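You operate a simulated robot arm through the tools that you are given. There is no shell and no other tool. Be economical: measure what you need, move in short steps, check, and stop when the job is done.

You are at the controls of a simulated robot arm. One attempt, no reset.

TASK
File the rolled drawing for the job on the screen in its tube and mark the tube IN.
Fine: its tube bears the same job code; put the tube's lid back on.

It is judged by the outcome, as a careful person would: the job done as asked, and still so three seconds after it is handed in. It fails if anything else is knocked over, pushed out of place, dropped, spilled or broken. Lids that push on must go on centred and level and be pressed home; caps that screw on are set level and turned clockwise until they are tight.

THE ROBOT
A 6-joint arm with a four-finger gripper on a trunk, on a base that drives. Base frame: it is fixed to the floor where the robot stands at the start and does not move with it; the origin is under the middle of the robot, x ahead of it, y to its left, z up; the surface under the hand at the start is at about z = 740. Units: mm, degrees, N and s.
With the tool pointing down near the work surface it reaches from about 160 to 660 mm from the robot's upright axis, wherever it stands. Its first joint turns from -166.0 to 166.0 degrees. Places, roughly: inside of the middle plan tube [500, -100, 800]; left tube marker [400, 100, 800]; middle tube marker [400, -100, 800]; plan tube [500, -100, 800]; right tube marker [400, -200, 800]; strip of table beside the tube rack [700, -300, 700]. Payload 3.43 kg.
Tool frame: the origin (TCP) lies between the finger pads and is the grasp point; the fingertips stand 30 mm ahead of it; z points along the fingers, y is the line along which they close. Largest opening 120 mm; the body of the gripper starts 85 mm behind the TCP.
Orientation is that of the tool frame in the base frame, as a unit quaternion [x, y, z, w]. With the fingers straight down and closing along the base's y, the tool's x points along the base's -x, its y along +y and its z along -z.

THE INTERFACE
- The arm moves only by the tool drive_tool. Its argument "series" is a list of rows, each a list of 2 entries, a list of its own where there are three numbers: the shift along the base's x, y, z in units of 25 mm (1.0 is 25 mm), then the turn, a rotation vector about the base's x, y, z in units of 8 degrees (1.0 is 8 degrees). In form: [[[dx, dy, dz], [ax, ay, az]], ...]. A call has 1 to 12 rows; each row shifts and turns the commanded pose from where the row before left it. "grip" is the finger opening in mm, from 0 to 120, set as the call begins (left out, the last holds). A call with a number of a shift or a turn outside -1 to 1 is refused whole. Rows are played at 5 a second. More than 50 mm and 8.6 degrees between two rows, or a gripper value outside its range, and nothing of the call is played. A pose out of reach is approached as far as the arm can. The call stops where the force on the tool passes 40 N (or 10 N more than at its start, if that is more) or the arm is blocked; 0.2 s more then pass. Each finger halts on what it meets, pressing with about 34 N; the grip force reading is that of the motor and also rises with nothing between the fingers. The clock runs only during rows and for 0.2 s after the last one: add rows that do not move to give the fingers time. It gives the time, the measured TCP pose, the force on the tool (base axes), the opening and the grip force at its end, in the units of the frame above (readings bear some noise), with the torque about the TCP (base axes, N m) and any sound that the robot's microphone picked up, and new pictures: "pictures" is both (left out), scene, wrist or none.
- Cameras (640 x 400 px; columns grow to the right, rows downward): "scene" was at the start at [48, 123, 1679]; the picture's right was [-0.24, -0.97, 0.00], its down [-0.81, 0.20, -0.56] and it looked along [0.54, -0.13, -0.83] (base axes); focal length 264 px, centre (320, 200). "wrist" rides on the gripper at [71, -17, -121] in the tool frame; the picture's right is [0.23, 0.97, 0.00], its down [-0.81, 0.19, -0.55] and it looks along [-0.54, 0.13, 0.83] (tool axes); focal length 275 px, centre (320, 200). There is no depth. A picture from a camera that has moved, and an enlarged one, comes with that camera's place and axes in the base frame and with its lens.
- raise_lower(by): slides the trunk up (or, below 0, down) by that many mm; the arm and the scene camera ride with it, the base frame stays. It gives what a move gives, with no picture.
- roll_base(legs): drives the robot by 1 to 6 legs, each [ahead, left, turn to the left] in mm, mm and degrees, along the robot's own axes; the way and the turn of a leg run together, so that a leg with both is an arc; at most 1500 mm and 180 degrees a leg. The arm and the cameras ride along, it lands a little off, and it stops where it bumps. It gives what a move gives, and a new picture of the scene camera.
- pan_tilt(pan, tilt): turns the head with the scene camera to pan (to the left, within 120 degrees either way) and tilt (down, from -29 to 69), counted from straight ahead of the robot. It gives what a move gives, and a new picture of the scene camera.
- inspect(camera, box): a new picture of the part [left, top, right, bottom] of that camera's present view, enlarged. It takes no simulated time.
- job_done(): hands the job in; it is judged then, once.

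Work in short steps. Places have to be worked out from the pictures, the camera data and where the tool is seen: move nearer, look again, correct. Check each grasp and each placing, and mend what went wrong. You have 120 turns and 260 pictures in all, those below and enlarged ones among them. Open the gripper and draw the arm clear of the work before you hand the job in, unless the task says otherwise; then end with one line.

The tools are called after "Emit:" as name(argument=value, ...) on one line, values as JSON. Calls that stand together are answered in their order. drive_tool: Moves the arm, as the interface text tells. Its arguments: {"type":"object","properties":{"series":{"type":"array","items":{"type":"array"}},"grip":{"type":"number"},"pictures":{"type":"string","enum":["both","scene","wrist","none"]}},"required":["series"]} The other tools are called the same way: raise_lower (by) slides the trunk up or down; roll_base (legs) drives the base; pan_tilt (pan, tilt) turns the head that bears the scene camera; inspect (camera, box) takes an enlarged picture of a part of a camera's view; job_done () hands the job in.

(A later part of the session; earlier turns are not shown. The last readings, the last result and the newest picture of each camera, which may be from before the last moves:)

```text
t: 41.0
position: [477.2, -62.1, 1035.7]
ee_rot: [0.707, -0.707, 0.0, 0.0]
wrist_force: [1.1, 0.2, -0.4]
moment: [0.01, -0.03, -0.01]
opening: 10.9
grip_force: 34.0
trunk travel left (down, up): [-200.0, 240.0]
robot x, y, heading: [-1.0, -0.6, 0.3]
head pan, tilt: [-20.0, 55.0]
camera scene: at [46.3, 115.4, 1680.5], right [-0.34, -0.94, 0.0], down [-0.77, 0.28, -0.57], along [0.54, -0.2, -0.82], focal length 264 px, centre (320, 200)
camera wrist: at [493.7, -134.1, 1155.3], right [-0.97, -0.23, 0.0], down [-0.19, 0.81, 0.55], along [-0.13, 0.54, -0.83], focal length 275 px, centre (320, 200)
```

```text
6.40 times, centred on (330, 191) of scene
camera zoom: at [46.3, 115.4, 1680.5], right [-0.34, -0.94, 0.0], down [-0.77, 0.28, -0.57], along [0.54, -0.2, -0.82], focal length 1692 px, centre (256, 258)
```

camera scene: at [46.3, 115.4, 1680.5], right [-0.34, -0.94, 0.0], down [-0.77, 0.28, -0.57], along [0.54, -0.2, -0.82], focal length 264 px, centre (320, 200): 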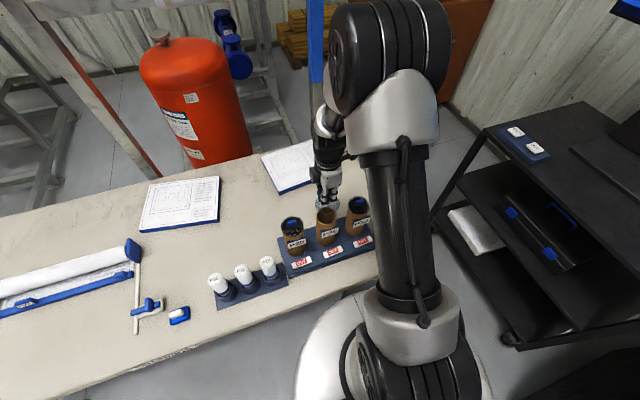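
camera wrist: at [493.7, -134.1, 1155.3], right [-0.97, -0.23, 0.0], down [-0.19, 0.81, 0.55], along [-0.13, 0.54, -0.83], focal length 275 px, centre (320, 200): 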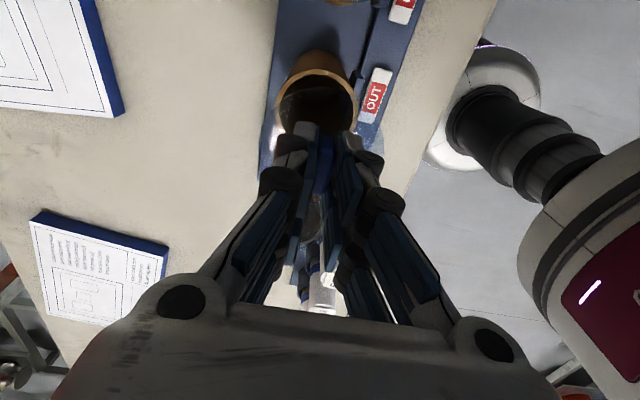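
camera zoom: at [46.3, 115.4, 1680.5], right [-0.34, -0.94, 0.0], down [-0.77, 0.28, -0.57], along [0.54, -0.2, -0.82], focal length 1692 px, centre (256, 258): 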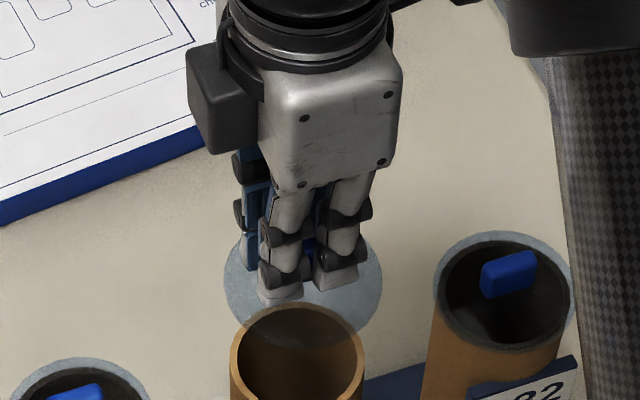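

Lid is off and level (seated reference: TCP (478.8,-63.3,958)). I'll set it on free table behind the rack at about (606,-63).

Emit:
drive_tool(series=[[[1, 0, 0.3], [0, 0, 0]], [[1, 0, 0], [0, 0, 0]], [[1, 0, 0], [0, 0, 0]], [[1, 0, 0], [0, 0, 0]], [[1, 0, -0.5], [0, 0, 0]], [[0.12, 0, -1], [0, 0, 0]], [[0, 0, -1], [0, 0, 0]], [[0, 0, -1], [0, 0, 0]], [[0, 0, -1], [0, 0, 0]], [[0, 0, -1], [0, 0, 0]], [[0, 0, -1], [0, 0, 0]]], pictures="both")

Emit:
inspect(camera="wrist", box=[220, 40, 420, 165])

```text
t: 43.4
position: [607.6, -61.6, 879.7]
ee_rot: [-0.707, 0.707, 0.0, 0.001]
wrist_force: [0.0, -0.2, -0.3]
moment: [-0.02, 0.02, 0.02]
opening: 11.1
grip_force: 34.0
trunk travel left (down, up): [-200.0, 240.0]
robot x, y, heading: [0.3, 1.6, 0.2]
head pan, tilt: [-20.0, 55.0]
camera scene: at [47.2, 115.1, 1680.5], right [-0.34, -0.94, 0.0], down [-0.77, 0.28, -0.57], along [0.54, -0.2, -0.82], focal length 264 px, centre (320, 200)
camera wrist: at [623.6, -134.1, 999.0], right [-0.97, -0.23, 0.0], down [-0.19, 0.81, 0.55], along [-0.13, 0.54, -0.83], focal length 275 px, centre (320, 200)
```

scene: 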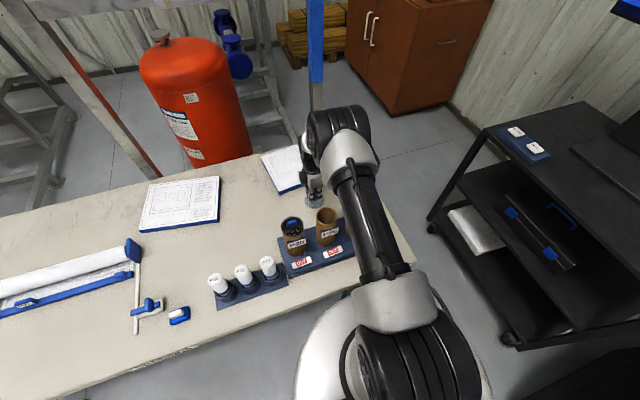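
wrist: 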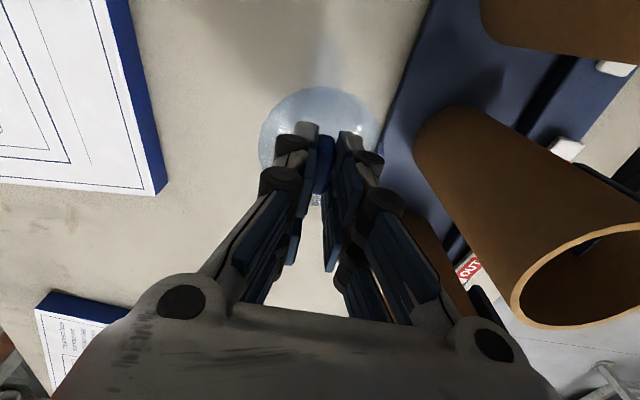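

```text
3.20 times, centred on (320, 102) of wrist
camera zoom: at [623.6, -134.1, 999.0], right [-0.97, -0.23, 0.0], down [-0.19, 0.81, 0.55], along [-0.13, 0.54, -0.83], focal length 881 px, centre (320, 512)
```

zoom: 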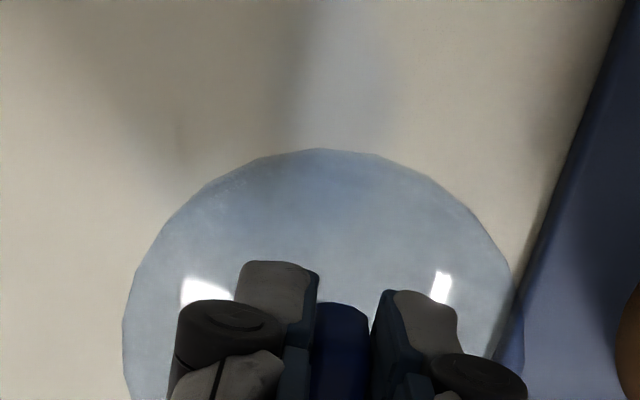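

Shift 10 mm further from the rack and lower toward the table.

Emit:
drive_tool(series=[[[0.4, 0, -1], [0, 0, 0]], [[0, 0, -1], [0, 0, 0]], [[0, 0, -0.5], [0, 0, 0]], [[0, 0, -0.3], [0, 0, 0]]], pictures="wrist")

```text
t: 44.4
position: [616.9, -62.9, 808.1]
ee_rot: [0.707, -0.707, 0.0, 0.0]
wrist_force: [0.2, 0.1, -0.2]
moment: [-0.01, 0.0, 0.01]
opening: 11.2
grip_force: 33.8
trunk travel left (down, up): [-200.0, 240.0]
robot x, y, heading: [1.2, -1.7, 0.1]
head pan, tilt: [-20.0, 55.0]
camera wrist: at [633.5, -134.9, 928.9], right [-0.97, -0.23, 0.0], down [-0.19, 0.81, 0.55], along [-0.13, 0.54, -0.83], focal length 275 px, centre (320, 200)
```

wrist: 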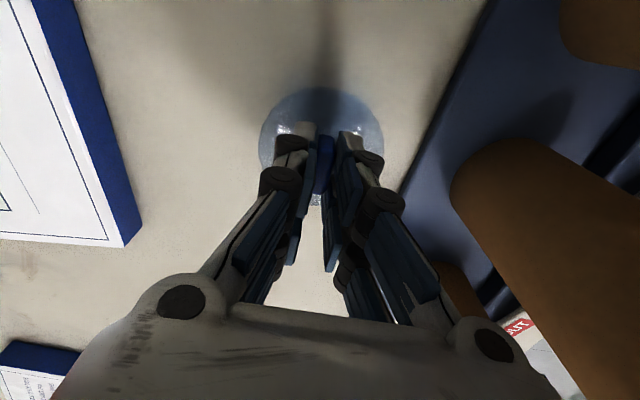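

Emit:
drive_tool(series=[[[0, 0, -0.12], [0, 0, 0]], [[0, 0, -0.12], [0, 0, 0]], [[0, 0, -0.12], [0, 0, 0]], [[0, 0, -0.12], [0, 0, 0]]], pictures="none")

Emit:
inspect(camera="wrist", box=[220, 40, 420, 165])

```text
t: 45.4
position: [617.0, -64.7, 797.0]
ee_rot: [-0.707, 0.707, 0.0, 0.0]
wrist_force: [0.3, 0.7, 0.3]
moment: [0.03, 0.01, -0.03]
opening: 11.1
grip_force: 33.9
trunk travel left (down, up): [-200.0, 240.0]
robot x, y, heading: [-0.2, 0.7, 0.4]
head pan, tilt: [-20.0, 55.0]
```

```text
3.20 times, centred on (320, 102) of wrist
camera zoom: at [633.6, -134.9, 917.4], right [-0.97, -0.23, 0.0], down [-0.19, 0.81, 0.55], along [-0.13, 0.54, -0.83], focal length 881 px, centre (320, 512)
```

zoom: 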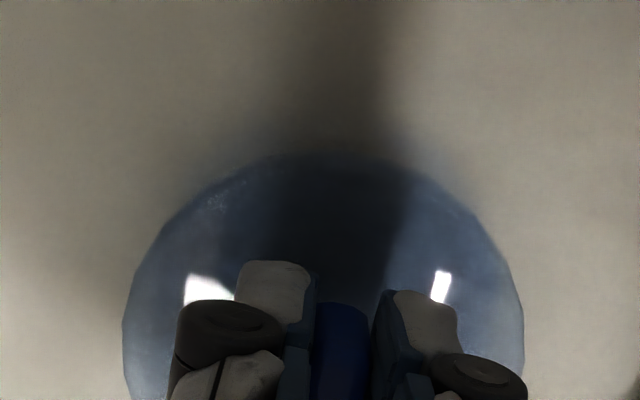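

Not yet touching. Continue in small steps.

Emit:
drive_tool(series=[[[0, 0, -0.1], [0, 0, 0]], [[0, 0, -0.1], [0, 0, 0]], [[0, 0, -0.1], [0, 0, 0]], [[0, 0, -0.1], [0, 0, 0]]], pictures="none")

```text
t: 46.4
position: [617.2, -63.7, 785.9]
ee_rot: [0.707, -0.707, 0.0, 0.001]
wrist_force: [0.0, 0.3, 0.7]
moment: [0.02, 0.02, 0.01]
opening: 11.3
grip_force: 34.0
trunk travel left (down, up): [-200.0, 240.0]
robot x, y, heading: [-1.2, -3.1, -0.0]
head pan, tilt: [-20.0, 55.0]
```

Emit:
drive_tool(series=[[[0, 0, -0.08], [0, 0, 0]], [[0, 0, -0.08], [0, 0, 0]], [[0, 0, -0.08], [0, 0, 0]]], pictures="none")

Emit:
inspect(camera="wrist", box=[220, 40, 420, 165])

```text
t: 47.2
position: [617.3, -64.4, 781.3]
ee_rot: [-0.707, 0.707, -0.001, 0.0]
wrist_force: [-0.7, -0.5, 1.0]
moment: [0.01, 0.07, -0.01]
opening: 11.0
grip_force: 34.2
trunk travel left (down, up): [-200.0, 240.0]
robot x, y, heading: [0.5, 2.0, 0.2]
head pan, tilt: [-20.0, 55.0]
```

```text
3.20 times, centred on (320, 102) of wrist
camera zoom: at [633.6, -135.2, 902.0], right [-0.97, -0.23, 0.0], down [-0.19, 0.81, 0.55], along [-0.13, 0.54, -0.83], focal length 881 px, centre (320, 512)
```

zoom: 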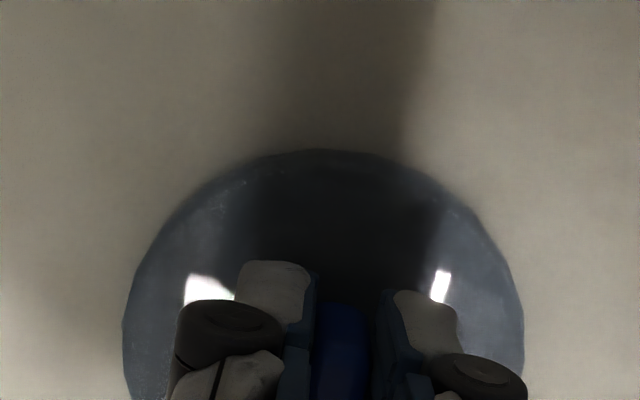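

Emit:
drive_tool(series=[[[0, 0, -0.06], [0, 0, 0]], [[0, 0, -0.06], [0, 0, 0]], [[0, 0, 0], [0, 0, 0]]], pictures="none")

```text
t: 48.0
position: [617.8, -63.9, 780.4]
ee_rot: [0.707, -0.707, 0.001, -0.001]
wrist_force: [-4.2, -0.5, 22.5]
moment: [-0.1, 0.16, -0.03]
opening: 10.9
grip_force: 34.1
trunk travel left (down, up): [-200.0, 240.0]
robot x, y, heading: [2.2, 0.4, -0.4]
head pan, tilt: [-20.0, 55.0]
```

Contact at TCP z≈781. Ease up slightly, release and rise.

Emit:
drive_tool(series=[[[0, 0, 0.08], [0, 0, 0]], [[0, 0, 0], [0, 0, 0]]], pictures="none")

Emit:
drive_tool(series=[[[0, 0, 0], [0, 0, 0]], [[0, 0, 0], [0, 0, 0]], [[0, 0, 0], [0, 0, 0]], [[0, 0, 1], [0, 0, 0]], [[0, 0, 1], [0, 0, 0]], [[0, 0, 1], [0, 0, 0]], [[0, 0, 1], [0, 0, 0]], [[0, 0, 1], [0, 0, 0]], [[0, 0, 1], [0, 0, 0]]], grip=50, pictures="wrist")

```text
t: 48.6
position: [617.2, -63.4, 782.1]
ee_rot: [-0.707, 0.707, -0.002, 0.001]
wrist_force: [1.3, -2.6, 12.0]
moment: [-0.11, -0.02, -0.01]
opening: 10.7
grip_force: 34.7
trunk travel left (down, up): [-200.0, 240.0]
robot x, y, heading: [-3.4, 2.1, 0.2]
head pan, tilt: [-20.0, 55.0]
```

```text
t: 50.6
position: [617.7, -64.8, 932.1]
ee_rot: [0.707, -0.707, 0.0, 0.0]
wrist_force: [-0.3, 0.7, -0.7]
moment: [-0.03, -0.01, 0.0]
opening: 50.0
grip_force: 0.0
trunk travel left (down, up): [-200.0, 240.0]
robot x, y, heading: [0.8, -1.9, -0.1]
head pan, tilt: [-20.0, 55.0]
camera wrist: at [634.6, -135.4, 1052.3], right [-0.97, -0.23, 0.0], down [-0.19, 0.81, 0.55], along [-0.13, 0.54, -0.83], focal length 275 px, centre (320, 200)
```

wrist: 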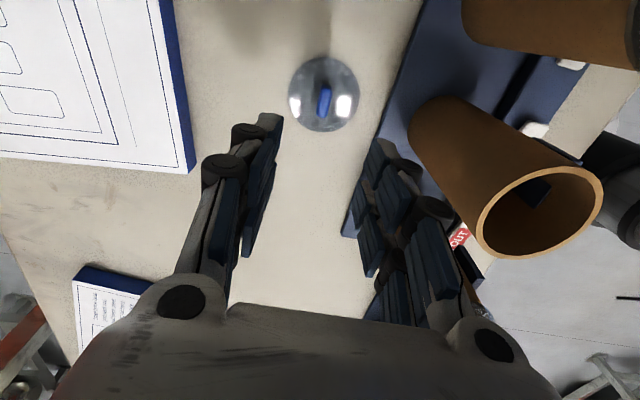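

Lid rests safely. Now rise and travel toward the P36 roll, stopping short to view it.

Emit:
drive_tool(series=[[[0, 0, 1], [0, 0, 0]], [[0, 0, 1], [0, 0, 0]], [[0, 0, 1], [0, 0, 0]], [[-0.8, 0.8, 1], [0, 0, 0]], [[-1, 1, 1], [0, 0, 0]], [[-1, 1, 0], [0, 0, 0]], [[-1, 1, 0], [0, 0, 0]], [[-1, 1, 0], [0, 0, 0]], [[-1, 1, 0], [0, 0, 0]], [[-1, 1, 0], [0, 0, 0]], [[-1, 1, 0], [0, 0, 0]], [[-0.8, 1, 0], [0, 0, 0]]], grip=90, pictures="none")

Emit:
drive_tool(series=[[[0, 1, 0], [0, 0, 0]], [[0, 1, 0], [0, 0, 0]], [[0, 1, 0], [0, 0, 0]], [[0, 0.8, 0], [0, 0, 0]], [[0, 0, 0], [0, 0, 0]]], pictures="both")

Emit:
inspect(camera="wrist", box=[240, 130, 400, 230])

```text
t: 53.2
position: [401.4, 156.7, 1054.5]
ee_rot: [-0.707, 0.707, 0.0, 0.001]
wrist_force: [-0.1, 0.5, 1.2]
moment: [0.02, -0.04, 0.0]
opening: 90.1
grip_force: 0.1
trunk travel left (down, up): [-200.0, 240.0]
robot x, y, heading: [1.0, -2.2, 0.2]
head pan, tilt: [-20.0, 55.0]
```

```text
t: 54.4
position: [402.5, 252.0, 1053.5]
ee_rot: [-0.707, 0.707, 0.0, 0.0]
wrist_force: [-0.9, -0.4, 0.2]
moment: [0.01, 0.05, 0.0]
opening: 90.3
grip_force: 0.0
trunk travel left (down, up): [-200.0, 240.0]
robot x, y, heading: [2.9, -0.8, 0.3]
head pan, tilt: [-20.0, 55.0]
camera scene: at [46.8, 115.0, 1680.5], right [-0.34, -0.94, 0.0], down [-0.77, 0.28, -0.57], along [0.54, -0.2, -0.82], focal length 264 px, centre (320, 200)
camera wrist: at [419.4, 180.8, 1175.5], right [-0.97, -0.23, 0.0], down [-0.19, 0.81, 0.55], along [-0.13, 0.54, -0.83], focal length 275 px, centre (320, 200)
```

scene: 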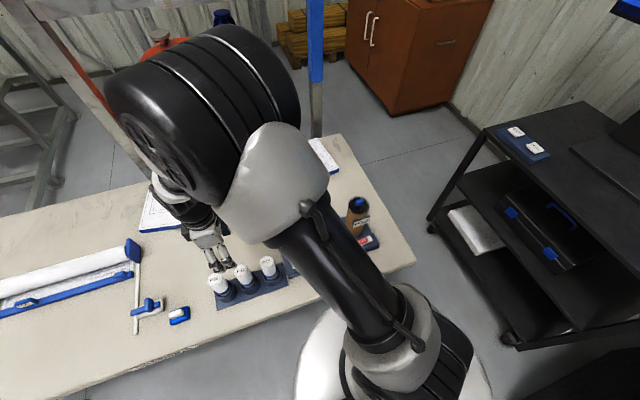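
wrist: 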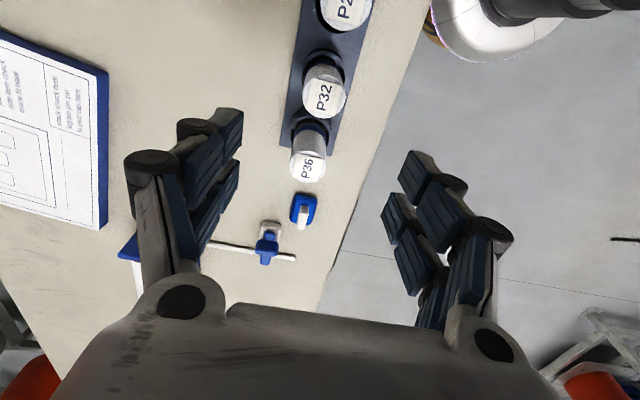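

```text
4.00 times, centred on (320, 180) of wrist
camera zoom: at [419.4, 180.8, 1175.5], right [-0.97, -0.23, 0.0], down [-0.19, 0.81, 0.55], along [-0.13, 0.54, -0.83], focal length 1101 px, centre (320, 280)
```

zoom: 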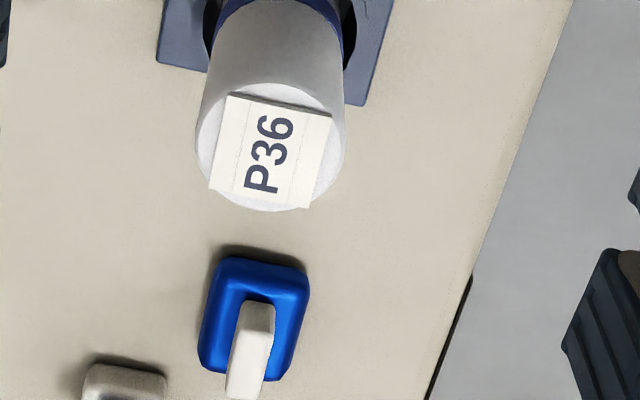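

P36 roll: top centre ≈(399.5,323.6,893), Ø≈42 mm. Move above and descend to grip its top ~20 mm.

Emit:
drive_tool(series=[[[-0.1, 1, 0], [0, 0, 0]], [[0, 1, 0], [0, 0, 0]], [[0, 0.87, -0.5], [0, 0, 0]], [[0, 0, -1], [0, 0, 0]], [[0, 0, -1], [0, 0, 0]], [[0, 0, -1], [0, 0, 0]]], pictures="wrist")

Emit:
inspect(camera="wrist", box=[200, 40, 440, 190])

```text
t: 55.8
position: [399.0, 323.7, 966.4]
ee_rot: [0.707, -0.707, 0.0, 0.0]
wrist_force: [0.5, 0.2, -0.6]
moment: [0.01, 0.02, 0.0]
opening: 90.2
grip_force: 0.1
trunk travel left (down, up): [-200.0, 240.0]
robot x, y, heading: [2.6, -0.4, 0.1]
head pan, tilt: [-20.0, 55.0]
camera wrist: at [416.5, 252.5, 1087.8], right [-0.97, -0.23, 0.0], down [-0.19, 0.81, 0.55], along [-0.13, 0.54, -0.83], focal length 275 px, centre (320, 200)
```

wrist: 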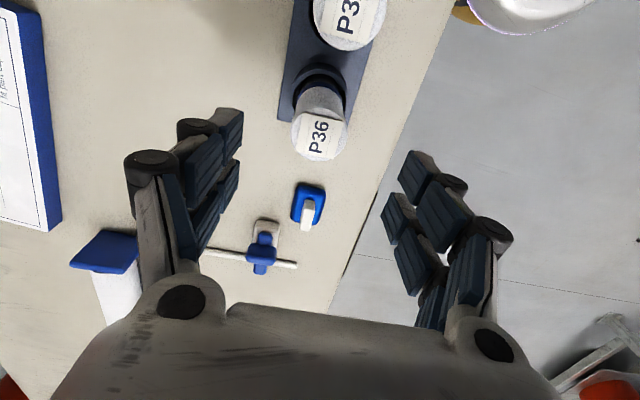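

```text
2.67 times, centred on (320, 115) of wrist
camera zoom: at [416.5, 252.5, 1087.8], right [-0.97, -0.23, 0.0], down [-0.19, 0.81, 0.55], along [-0.13, 0.54, -0.83], focal length 734 px, centre (320, 427)
```

zoom: 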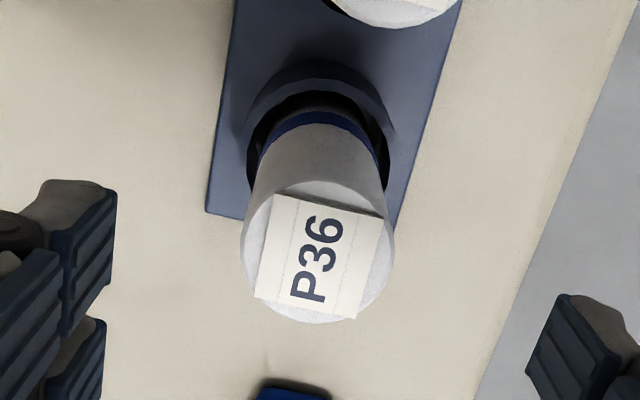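

Confirmed top ≈(400,322,896). Descend and close.

Emit:
drive_tool(series=[[[0.03, -0.06, -1], [0, 0, 0]], [[0, 0, -1], [0, 0, 0]], [[0, 0, -0.45], [0, 0, 0]], [[0, 0, 0], [0, 0, 0]]], pictures="none")

Emit:
drive_tool(series=[[[0, 0, 0], [0, 0, 0]], [[0, 0, 0], [0, 0, 0]], [[0, 0, 0], [0, 0, 0]], [[0, 0, 0], [0, 0, 0]], [[0, 0, 0], [0, 0, 0]]], grip=30, pictures="wrist")

```text
t: 56.8
position: [400.9, 320.9, 906.0]
ee_rot: [-0.707, 0.707, 0.0, 0.0]
wrist_force: [0.3, 1.3, 0.4]
moment: [0.0, -0.04, 0.0]
opening: 90.1
grip_force: 0.0
trunk travel left (down, up): [-200.0, 240.0]
robot x, y, heading: [0.8, 0.1, -0.3]
head pan, tilt: [-20.0, 55.0]
```

```text
t: 58.0
position: [400.7, 320.5, 906.5]
ee_rot: [0.708, -0.706, -0.001, 0.0]
wrist_force: [0.1, 0.7, -0.3]
moment: [0.01, 0.09, -0.01]
opening: 42.1
grip_force: 34.2
trunk travel left (down, up): [-200.0, 240.0]
robot x, y, heading: [-0.4, 2.7, -0.0]
head pan, tilt: [-20.0, 55.0]
camera wrist: at [417.2, 249.9, 1026.9], right [-0.97, -0.23, 0.0], down [-0.19, 0.81, 0.55], along [-0.13, 0.54, -0.83], focal length 275 px, centre (320, 200)
```

wrist: 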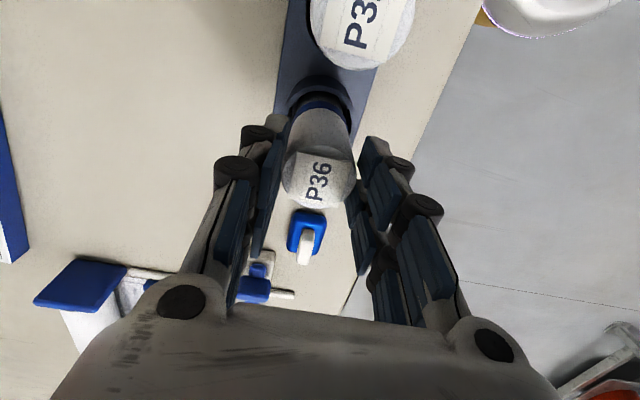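

Gripped at 42 mm. Lift straight up ~200 mm.

Emit:
drive_tool(series=[[[0, 0, 0.5], [0, 0, 0]], [[0, 0, 0.8], [0, 0, 0]], [[0, 0, 1], [0, 0, 0]], [[0, 0, 1], [0, 0, 0]], [[0, 0, 1], [0, 0, 0]], [[0, 0, 1], [0, 0, 0]], [[0, 0, 1], [0, 0, 0]], [[0, 0, 1], [0, 0, 0]], [[0, 0, 0.8], [0, 0, 0]]], pictures="both")

Emit:
inspect(camera="scene", box=[160, 190, 320, 290])

```text
t: 60.0
position: [400.0, 322.4, 1107.0]
ee_rot: [-0.707, 0.707, 0.0, 0.0]
wrist_force: [-0.3, 0.0, -1.7]
moment: [0.01, 0.0, 0.01]
opening: 42.3
grip_force: 34.1
trunk travel left (down, up): [-200.0, 240.0]
robot x, y, heading: [-0.6, 1.3, -0.1]
head pan, tilt: [-20.0, 55.0]
camera scene: at [46.7, 115.0, 1680.5], right [-0.34, -0.94, 0.0], down [-0.77, 0.28, -0.57], along [0.54, -0.2, -0.82], focal length 264 px, centre (320, 200)
camera wrist: at [416.9, 250.2, 1228.0], right [-0.97, -0.23, 0.0], down [-0.19, 0.81, 0.55], along [-0.13, 0.54, -0.83], focal length 275 px, centre (320, 200)
```

scene: 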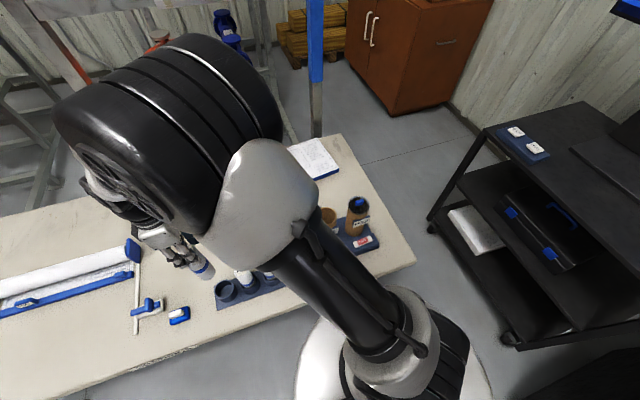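
wrist: 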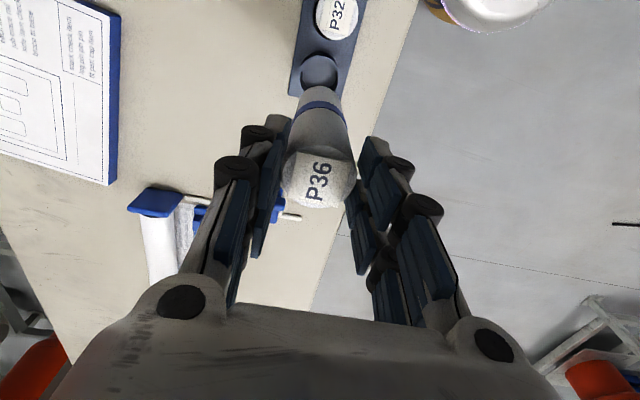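

```text
4.00 times, centred on (240, 240) of scene
camera zoom: at [46.7, 115.0, 1680.5], right [-0.34, -0.94, 0.0], down [-0.77, 0.28, -0.57], along [0.54, -0.2, -0.82], focal length 1058 px, centre (640, 40)
```

zoom: 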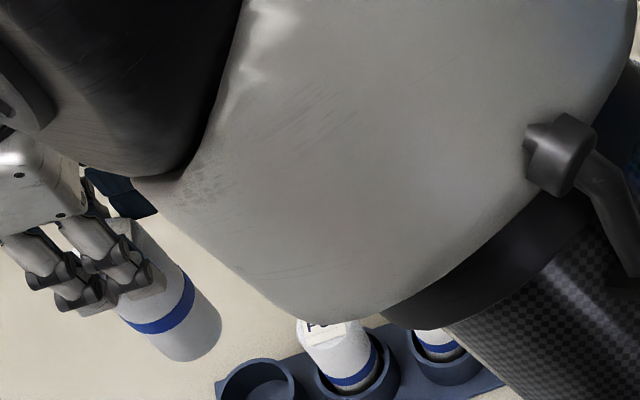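

Roll is held straight. Raise a bit more and carry to above the P36 tube.

Emit:
drive_tool(series=[[[0, 0, 1], [0, 0, 0]], [[0, -0.5, 0.6], [0, 0, 0]], [[0.3, -1, 0], [0, 0, 0]], [[0.3, -1, 0], [0, 0, 0]], [[0.3, -1, 0], [0, 0, 0]], [[0.3, -1, 0], [0, 0, 0]], [[0.3, -1, 0], [0, 0, 0]], [[0.3, -1, 0], [0, 0, 0]], [[0.3, -1, 0], [0, 0, 0]], [[0.3, -1, 0], [0, 0, 0]], [[0.3, -1, 0], [0, 0, 0]], [[0.3, -1, 0], [0, 0, 0]]], pictures="none")

Emit:
drive_tool(series=[[[0.16, -1, 0], [0, 0, 0]], [[0, -1, 0], [0, 0, 0]], [[0, -1, 0], [0, 0, 0]], [[0, -1, 0], [0, 0, 0]], [[0, -0.9, 0], [0, 0, 0]], [[0, 0, 0], [0, 0, 0]]], pictures="both")

Emit:
inspect(camera="wrist", box=[220, 20, 420, 145])

Emit:
inspect(camera="scene", box=[270, 150, 400, 231])

```text
t: 62.6
position: [476.1, 57.6, 1149.1]
ee_rot: [0.707, -0.707, 0.001, 0.0]
wrist_force: [0.5, 0.6, 0.2]
moment: [0.06, 0.01, 0.0]
opening: 42.3
grip_force: 33.9
trunk travel left (down, up): [-200.0, 240.0]
robot x, y, heading: [-1.8, 2.2, 0.1]
head pan, tilt: [-20.0, 55.0]
```

```text
t: 64.0
position: [479.4, -64.1, 1148.8]
ee_rot: [0.708, -0.706, 0.0, 0.0]
wrist_force: [-0.2, 0.4, -1.3]
moment: [-0.03, -0.01, -0.01]
opening: 42.0
grip_force: 34.4
trunk travel left (down, up): [-200.0, 240.0]
robot x, y, heading: [-0.2, -0.8, -0.2]
head pan, tilt: [-20.0, 55.0]
camera scene: at [46.9, 115.7, 1680.4], right [-0.34, -0.94, 0.0], down [-0.77, 0.28, -0.57], along [0.54, -0.2, -0.82], focal length 264 px, centre (320, 200)
camera wrist: at [496.3, -135.2, 1269.3], right [-0.97, -0.23, 0.0], down [-0.19, 0.81, 0.55], along [-0.13, 0.54, -0.83], focal length 275 px, centre (320, 200)
```

scene: 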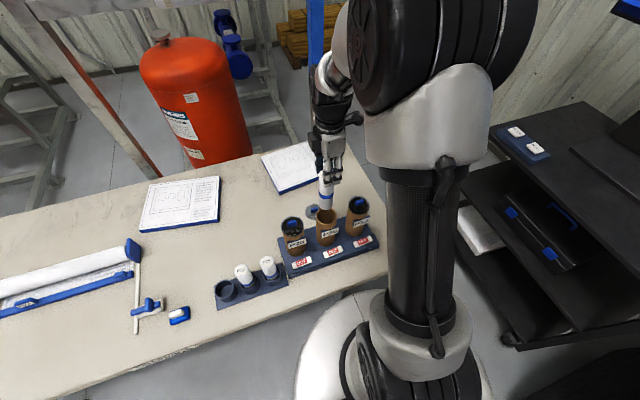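
wrist: 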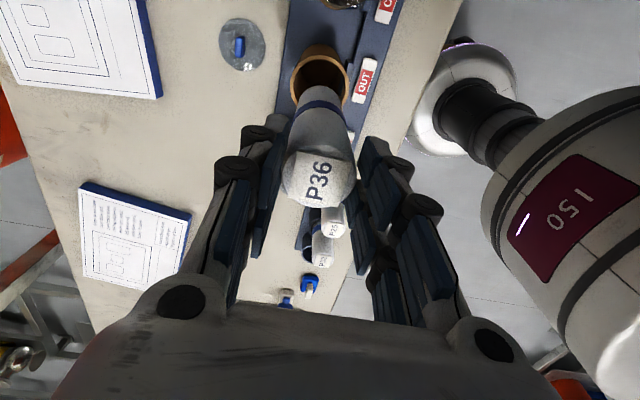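

```text
3.20 times, centred on (320, 82) of wrist
camera zoom: at [496.3, -135.2, 1269.3], right [-0.97, -0.23, 0.0], down [-0.19, 0.81, 0.55], along [-0.13, 0.54, -0.83], focal length 881 px, centre (320, 576)
```

zoom: 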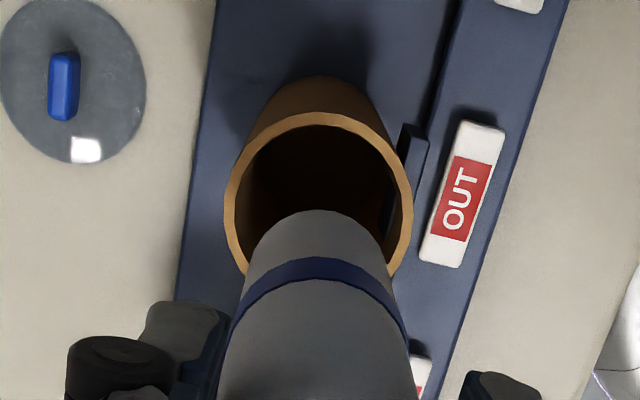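

```text
4.92 times, centred on (335, 190) of scene
camera zoom: at [46.9, 115.7, 1680.4], right [-0.34, -0.94, 0.0], down [-0.77, 0.28, -0.57], along [0.54, -0.2, -0.82], focal length 1302 px, centre (246, 247)
```

zoom: 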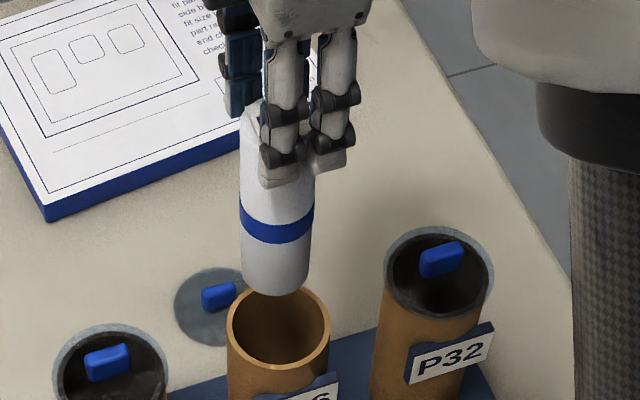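

Roll bottom is ≈z 980, rim ≈917. Rim centre estimates ≈(479.5,-68). Shift −3 mm in y, lower 45 mm and compare.

Emit:
drive_tool(series=[[[0, -0.12, -0.8], [0, 0, 0]], [[0, 0, -0.8], [0, 0, 0]], [[0, 0, 0], [0, 0, 0]]], pictures="none")

Emit:
inspect(camera="wrist", box=[240, 40, 400, 140])

Emit:
inspect(camera="scene", box=[280, 180, 380, 242])

```text
t: 64.8
position: [479.2, -66.2, 1109.1]
ee_rot: [-0.707, 0.707, 0.0, 0.0]
wrist_force: [-0.3, -0.3, -1.1]
moment: [-0.02, 0.01, -0.01]
opening: 41.8
grip_force: 34.6
trunk travel left (down, up): [-200.0, 240.0]
robot x, y, heading: [-1.3, -0.7, 0.1]
head pan, tilt: [-20.0, 55.0]
```

```text
4.00 times, centred on (320, 90) of wrist
camera zoom: at [495.4, -138.0, 1229.7], right [-0.97, -0.23, 0.0], down [-0.19, 0.81, 0.55], along [-0.13, 0.54, -0.83], focal length 1101 px, centre (320, 640)
```

zoom: 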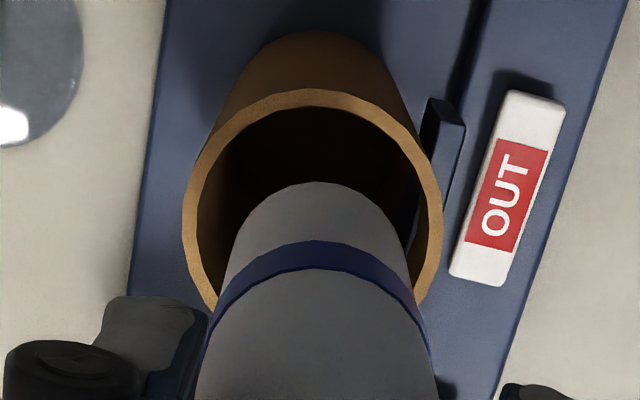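

```text
6.40 times, centred on (330, 211) of scene
camera zoom: at [46.8, 115.2, 1680.5], right [-0.34, -0.94, 0.0], down [-0.77, 0.28, -0.57], along [0.54, -0.2, -0.82], focal length 1692 px, centre (256, 130)
```

zoom: 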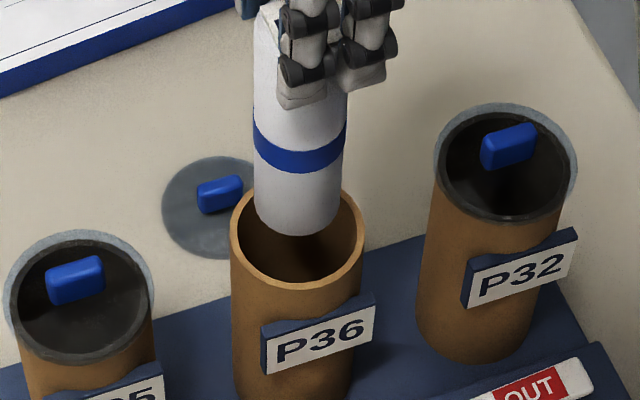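

Alignment looks centred in both views. Lower slowly into the tube with force monitoring.

Emit:
drive_tool(series=[[[0, 0, -0.5], [0, 0, 0]], [[0, 0, -0.5], [0, 0, 0]], [[0, 0, -0.5], [0, 0, 0]], [[0, 0, -0.5], [0, 0, 0]]], pictures="none")

Emit:
inspect(camera="wrist", box=[240, 40, 400, 140])

Emit:
inspect(camera="scene", box=[280, 180, 380, 242])

```text
t: 65.8
position: [479.6, -66.5, 1057.3]
ee_rot: [-0.707, 0.707, -0.001, 0.0]
wrist_force: [0.1, 0.3, -0.8]
moment: [0.02, 0.0, 0.02]
opening: 41.7
grip_force: 33.8
trunk travel left (down, up): [-200.0, 240.0]
robot x, y, heading: [-0.2, 4.2, 0.0]
head pan, tilt: [-20.0, 55.0]
```

```text
4.00 times, centred on (320, 90) of wrist
camera zoom: at [496.0, -137.7, 1178.8], right [-0.97, -0.23, 0.0], down [-0.19, 0.81, 0.55], along [-0.13, 0.54, -0.83], focal length 1101 px, centre (320, 640)
```

zoom: 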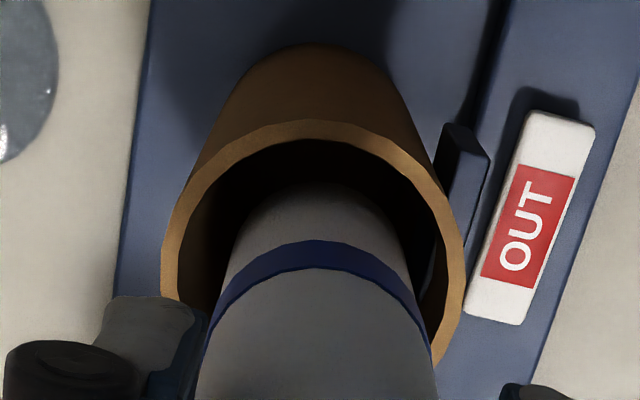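

```text
6.40 times, centred on (330, 211) of scene
camera zoom: at [47.2, 115.2, 1680.5], right [-0.34, -0.94, 0.0], down [-0.77, 0.28, -0.57], along [0.54, -0.2, -0.82], focal length 1692 px, centre (256, 130)
```

zoom: 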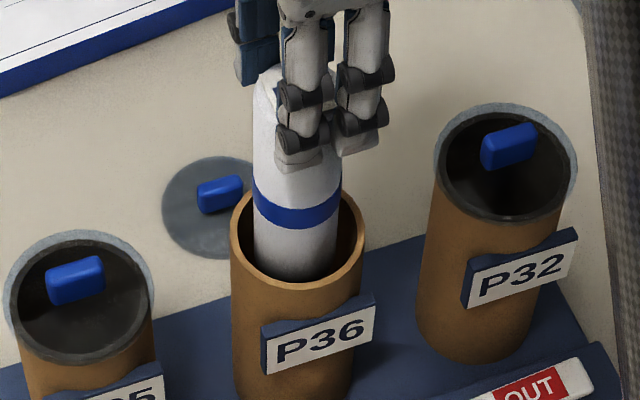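

Roll is in the mouth. Continue down to fingertips just above the rim (TCP ≈952).

Emit:
drive_tool(series=[[[0, 0, -0.5], [0, 0, 0]], [[0, 0, -0.5], [0, 0, 0]], [[0, 0, -0.5], [0, 0, 0]], [[0, 0, -0.5], [0, 0, 0]], [[0, 0, -0.5], [0, 0, 0]], [[0, 0, -0.5], [0, 0, 0]], [[0, 0, -0.5], [0, 0, 0]]], pictures="wrist")

Emit:
inspect(camera="scene", box=[280, 180, 380, 242])

```text
t: 67.4
position: [479.0, -66.4, 970.9]
ee_rot: [0.708, -0.707, 0.0, 0.0]
wrist_force: [-0.4, 0.1, -1.0]
moment: [0.01, -0.04, 0.02]
opening: 41.8
grip_force: 34.0
trunk travel left (down, up): [-200.0, 240.0]
robot x, y, heading: [0.6, -0.9, 0.2]
head pan, tilt: [-20.0, 55.0]
camera wrist: at [495.6, -137.6, 1092.4], right [-0.97, -0.23, 0.0], down [-0.19, 0.81, 0.55], along [-0.13, 0.54, -0.83], focal length 275 px, centre (320, 200)
```

wrist: 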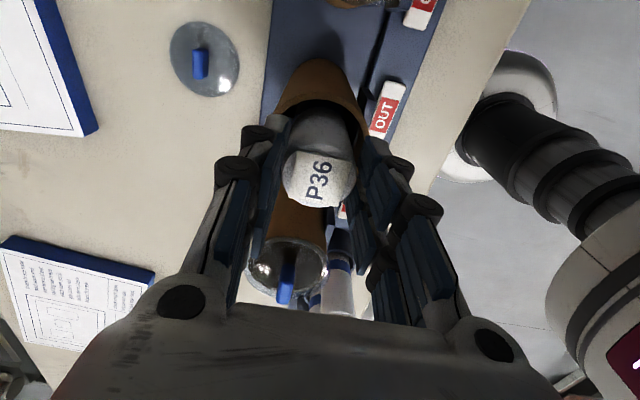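

```text
6.40 times, centred on (330, 211) of scene
camera zoom: at [47.2, 115.2, 1680.5], right [-0.34, -0.94, 0.0], down [-0.77, 0.28, -0.57], along [0.54, -0.2, -0.82], focal length 1692 px, centre (256, 130)
```

zoom: 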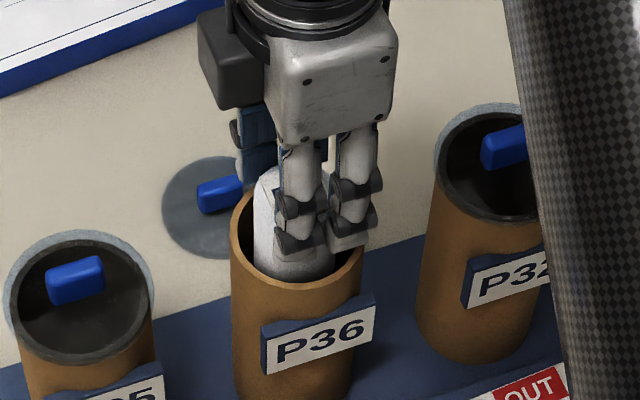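

Emit:
drive_tool(series=[[[0, 0, -0.25], [0, 0, 0]], [[0, 0, -0.25], [0, 0, 0]], [[0, 0, -0.2], [0, 0, 0]], [[0, 0, 0], [0, 0, 0]]], pictures="none")

Emit:
inspect(camera="scene", box=[300, 190, 364, 230])

```text
t: 68.4
position: [479.9, -65.9, 953.4]
ee_rot: [0.707, -0.707, 0.0, 0.001]
wrist_force: [0.0, -0.4, -0.7]
moment: [0.01, 0.01, -0.02]
opening: 41.6
grip_force: 34.5
trunk travel left (down, up): [-200.0, 240.0]
robot x, y, heading: [-1.2, 1.7, -0.2]
head pan, tilt: [-20.0, 55.0]
```

```text
10.00 times, centred on (332, 210) of scene
camera zoom: at [46.9, 115.2, 1680.5], right [-0.34, -0.94, 0.0], down [-0.77, 0.28, -0.57], along [0.54, -0.2, -0.82], focal length 2644 px, centre (200, 100)
```

zoom: 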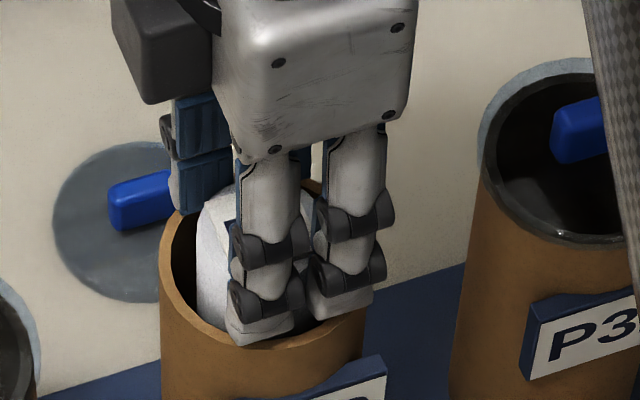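

Fingertips sit just above the rim. Release by opening slightly.

Emit:
drive_tool(series=[[[0, 0, 0], [0, 0, 0]], [[0, 0, 0], [0, 0, 0]], [[0, 0, 0], [0, 0, 0]]], grip=56, pictures="wrist")

Emit:
inspect(camera="scene", box=[300, 190, 364, 230])

```text
t: 69.2
position: [479.4, -66.4, 954.1]
ee_rot: [-0.707, 0.707, 0.0, 0.0]
wrist_force: [0.0, 0.5, -0.2]
moment: [0.01, -0.01, 0.01]
opening: 56.2
grip_force: 0.1
trunk travel left (down, up): [-200.0, 240.0]
robot x, y, heading: [2.8, -3.7, 0.0]
head pan, tilt: [-20.0, 55.0]
camera wrist: at [495.7, -137.7, 1075.3], right [-0.97, -0.23, 0.0], down [-0.19, 0.81, 0.55], along [-0.13, 0.54, -0.83], focal length 275 px, centre (320, 200)
```

wrist: 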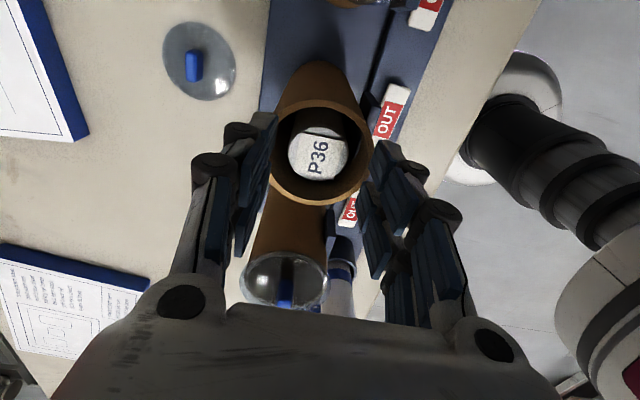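

```text
10.00 times, centred on (332, 210) of scene
camera zoom: at [46.9, 115.2, 1680.5], right [-0.34, -0.94, 0.0], down [-0.77, 0.28, -0.57], along [0.54, -0.2, -0.82], focal length 2644 px, centre (200, 100)
```

zoom: 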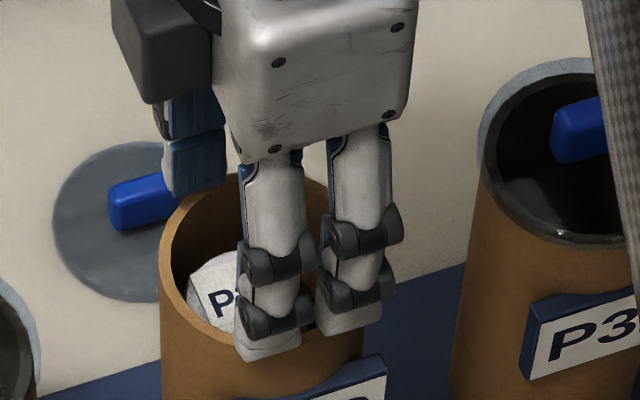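

Roll has dropped inside, below the rim. Rise and check, measuring the rim centre.

Emit:
drive_tool(series=[[[0, 0, 1], [0, 0, 0]], [[0, 0, 1], [0, 0, 0]], [[0, 0, 1], [0, 0, 0]], [[0, -1, 0.5], [0, 0, 0]], [[0, -1, 0], [0, 0, 0]], [[0, -1, 0], [0, 0, 0]], [[0, 0, 0], [0, 0, 0]]], pictures="none")

Emit:
inspect(camera="wrist", box=[220, 120, 420, 245])

```text
t: 70.8
position: [479.7, -140.5, 1039.2]
ee_rot: [0.708, -0.706, 0.0, 0.001]
wrist_force: [0.4, -0.1, -0.6]
moment: [-0.04, 0.0, 0.01]
opening: 56.2
grip_force: 0.0
trunk travel left (down, up): [-200.0, 240.0]
robot x, y, heading: [0.3, 1.5, -0.1]
head pan, tilt: [-20.0, 55.0]
```

```text
3.20 times, centred on (320, 182) of wrist
camera zoom: at [496.3, -212.0, 1160.9], right [-0.97, -0.23, 0.0], down [-0.19, 0.81, 0.55], along [-0.13, 0.54, -0.83], focal length 881 px, centre (320, 256)
```

zoom: 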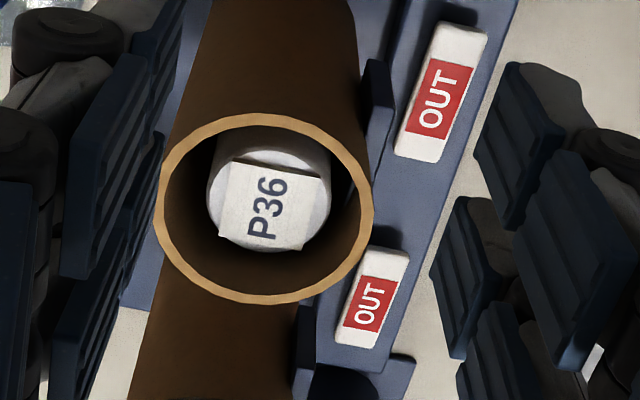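

Tube centre ≈(479.8,-66.6). Now view the lid on the table.

Emit:
drive_tool(series=[[[1, 0, 0], [0, 0, 0]], [[1, 0, 0], [0, 0, 0]], [[1, 0, 0], [0, 0, 0]], [[1, 0, 0], [0, 0, 0]], [[1, 0, -0.5], [0, 0, 0]], [[0.5, 0, -1], [0, 0, 0]], [[0, 0, -1], [0, 0, 0]], [[0, 0, -1], [0, 0, 0]], [[0, 0, -1], [0, 0, 0]], [[0, 0, -1], [0, 0, 0]], [[0, 0, 0], [0, 0, 0]]], pictures="none")

Emit:
inspect(camera="wrist", box=[220, 120, 420, 245])

```text
t: 73.2
position: [615.5, -141.2, 903.3]
ee_rot: [0.708, -0.706, 0.001, -0.001]
wrist_force: [-0.1, 0.0, -0.5]
moment: [0.01, 0.03, 0.04]
opening: 55.9
grip_force: 0.1
trunk travel left (down, up): [-200.0, 240.0]
robot x, y, heading: [0.7, -3.0, -0.0]
head pan, tilt: [-20.0, 55.0]
```

```text
3.20 times, centred on (320, 182) of wrist
camera zoom: at [632.9, -212.5, 1024.1], right [-0.97, -0.23, 0.0], down [-0.19, 0.81, 0.55], along [-0.13, 0.54, -0.83], focal length 881 px, centre (320, 256)
```

zoom: 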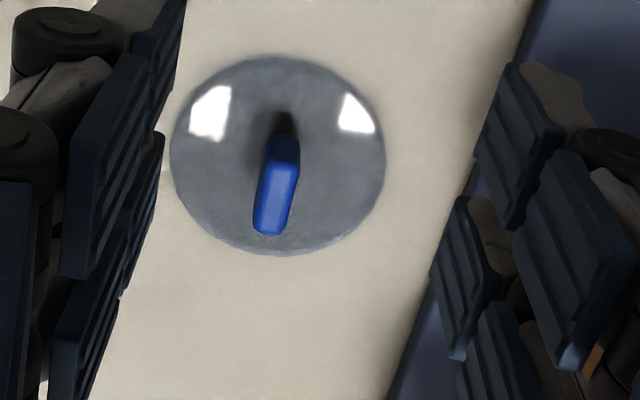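

Lid disc ≈(614–617,-68). Move over it and lower to the grip height.

Emit:
drive_tool(series=[[[0, 1, 0], [0, 0, 0]], [[0, 1, 0], [0, 0, 0]], [[0, 0.96, -0.5], [0, 0, 0]], [[0, 0, -1], [0, 0, 0]], [[0, 0, -1], [0, 0, 0]], [[0, 0, -1], [0, 0, 0]], [[0, 0, -0.4], [0, 0, 0]], [[0, 0, 0], [0, 0, 0]]], pictures="none")

Emit:
inspect(camera="wrist", box=[200, 60, 440, 210])

```text
t: 75.0
position: [618.1, -67.0, 806.5]
ee_rot: [-0.707, 0.708, 0.0, 0.0]
wrist_force: [0.3, 1.0, 1.2]
moment: [0.01, -0.01, 0.02]
opening: 56.0
grip_force: 0.0
trunk travel left (down, up): [-200.0, 240.0]
robot x, y, heading: [1.7, 2.1, -0.0]
head pan, tilt: [-20.0, 55.0]
```

```text
2.67 times, centred on (320, 135) of wrist
camera zoom: at [634.4, -138.4, 926.9], right [-0.97, -0.23, 0.0], down [-0.19, 0.81, 0.55], along [-0.13, 0.54, -0.83], focal length 734 px, centre (320, 373)
```

zoom: 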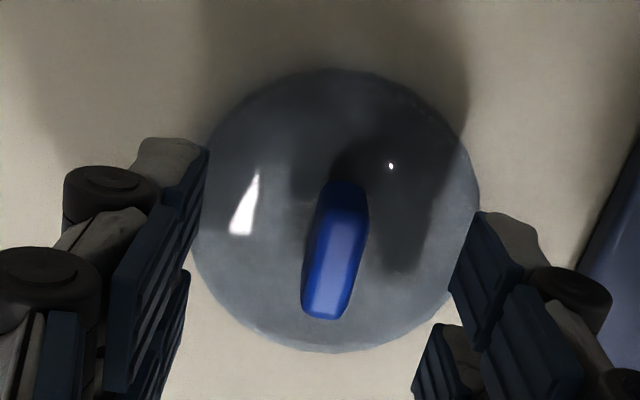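

Handle is ~4 mm toward −x and ~3 mm toward −y of the tool axis. Correct, lower to 782 and grip.

Emit:
drive_tool(series=[[[-0.15, -0.13, 0], [0, 0, 0]], [[0, 0, -0.5], [0, 0, 0]], [[0, 0, -0.46], [0, 0, 0]], [[0, 0, 0], [0, 0, 0]]], pictures="none")

Emit:
inspect(camera="wrist", box=[200, 60, 440, 210])

```text
t: 76.0
position: [613.3, -70.3, 783.1]
ee_rot: [0.707, -0.707, 0.0, 0.0]
wrist_force: [-0.1, 0.2, 0.6]
moment: [0.02, 0.02, 0.01]
opening: 55.9
grip_force: 0.1
trunk travel left (down, up): [-200.0, 240.0]
robot x, y, heading: [-0.7, 4.5, -0.0]
head pan, tilt: [-20.0, 55.0]
```

```text
2.67 times, centred on (320, 135) of wrist
camera zoom: at [629.6, -141.2, 903.2], right [-0.97, -0.23, 0.0], down [-0.19, 0.81, 0.55], along [-0.13, 0.54, -0.83], focal length 734 px, centre (320, 373)
```

zoom: 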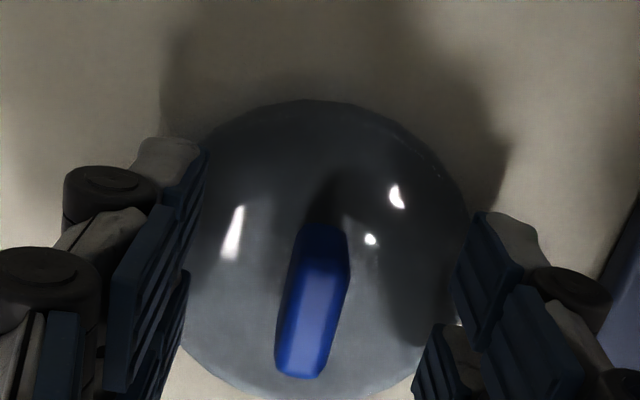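

Well centred now. Close.

Emit:
drive_tool(series=[[[0, 0, 0], [0, 0, 0]], [[0, 0, 0], [0, 0, 0]], [[0, 0, 0], [0, 0, 0]], [[0, 0, 0], [0, 0, 0]], [[0, 0, 0], [0, 0, 0]], [[0, 0, 0.5], [0, 0, 0]], [[0, 0, 1], [0, 0, 0]], [[0, 0, 1], [0, 0, 0]]], grip=0, pictures="none")

Emit:
inspect(camera="wrist", box=[200, 60, 440, 210])

```text
t: 77.8
position: [611.6, -69.9, 846.4]
ee_rot: [-0.707, 0.707, 0.0, 0.0]
wrist_force: [0.5, 0.1, -0.1]
moment: [0.03, -0.02, 0.02]
opening: 11.1
grip_force: 33.9
trunk travel left (down, up): [-200.0, 240.0]
robot x, y, heading: [1.9, 1.0, 0.1]
head pan, tilt: [-20.0, 55.0]
```

```text
2.67 times, centred on (320, 135) of wrist
camera zoom: at [628.1, -141.8, 966.5], right [-0.97, -0.23, 0.0], down [-0.19, 0.81, 0.55], along [-0.13, 0.54, -0.83], focal length 734 px, centre (320, 373)
```

zoom: 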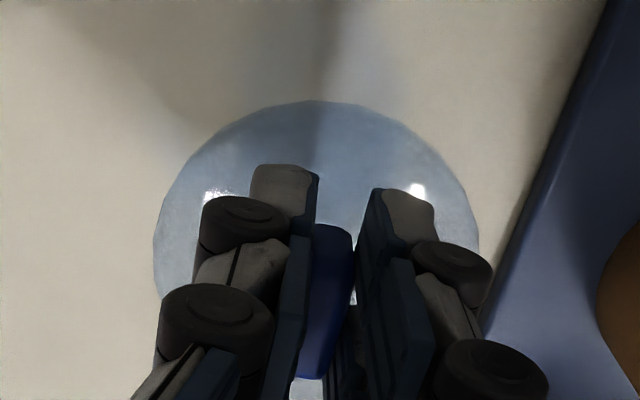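

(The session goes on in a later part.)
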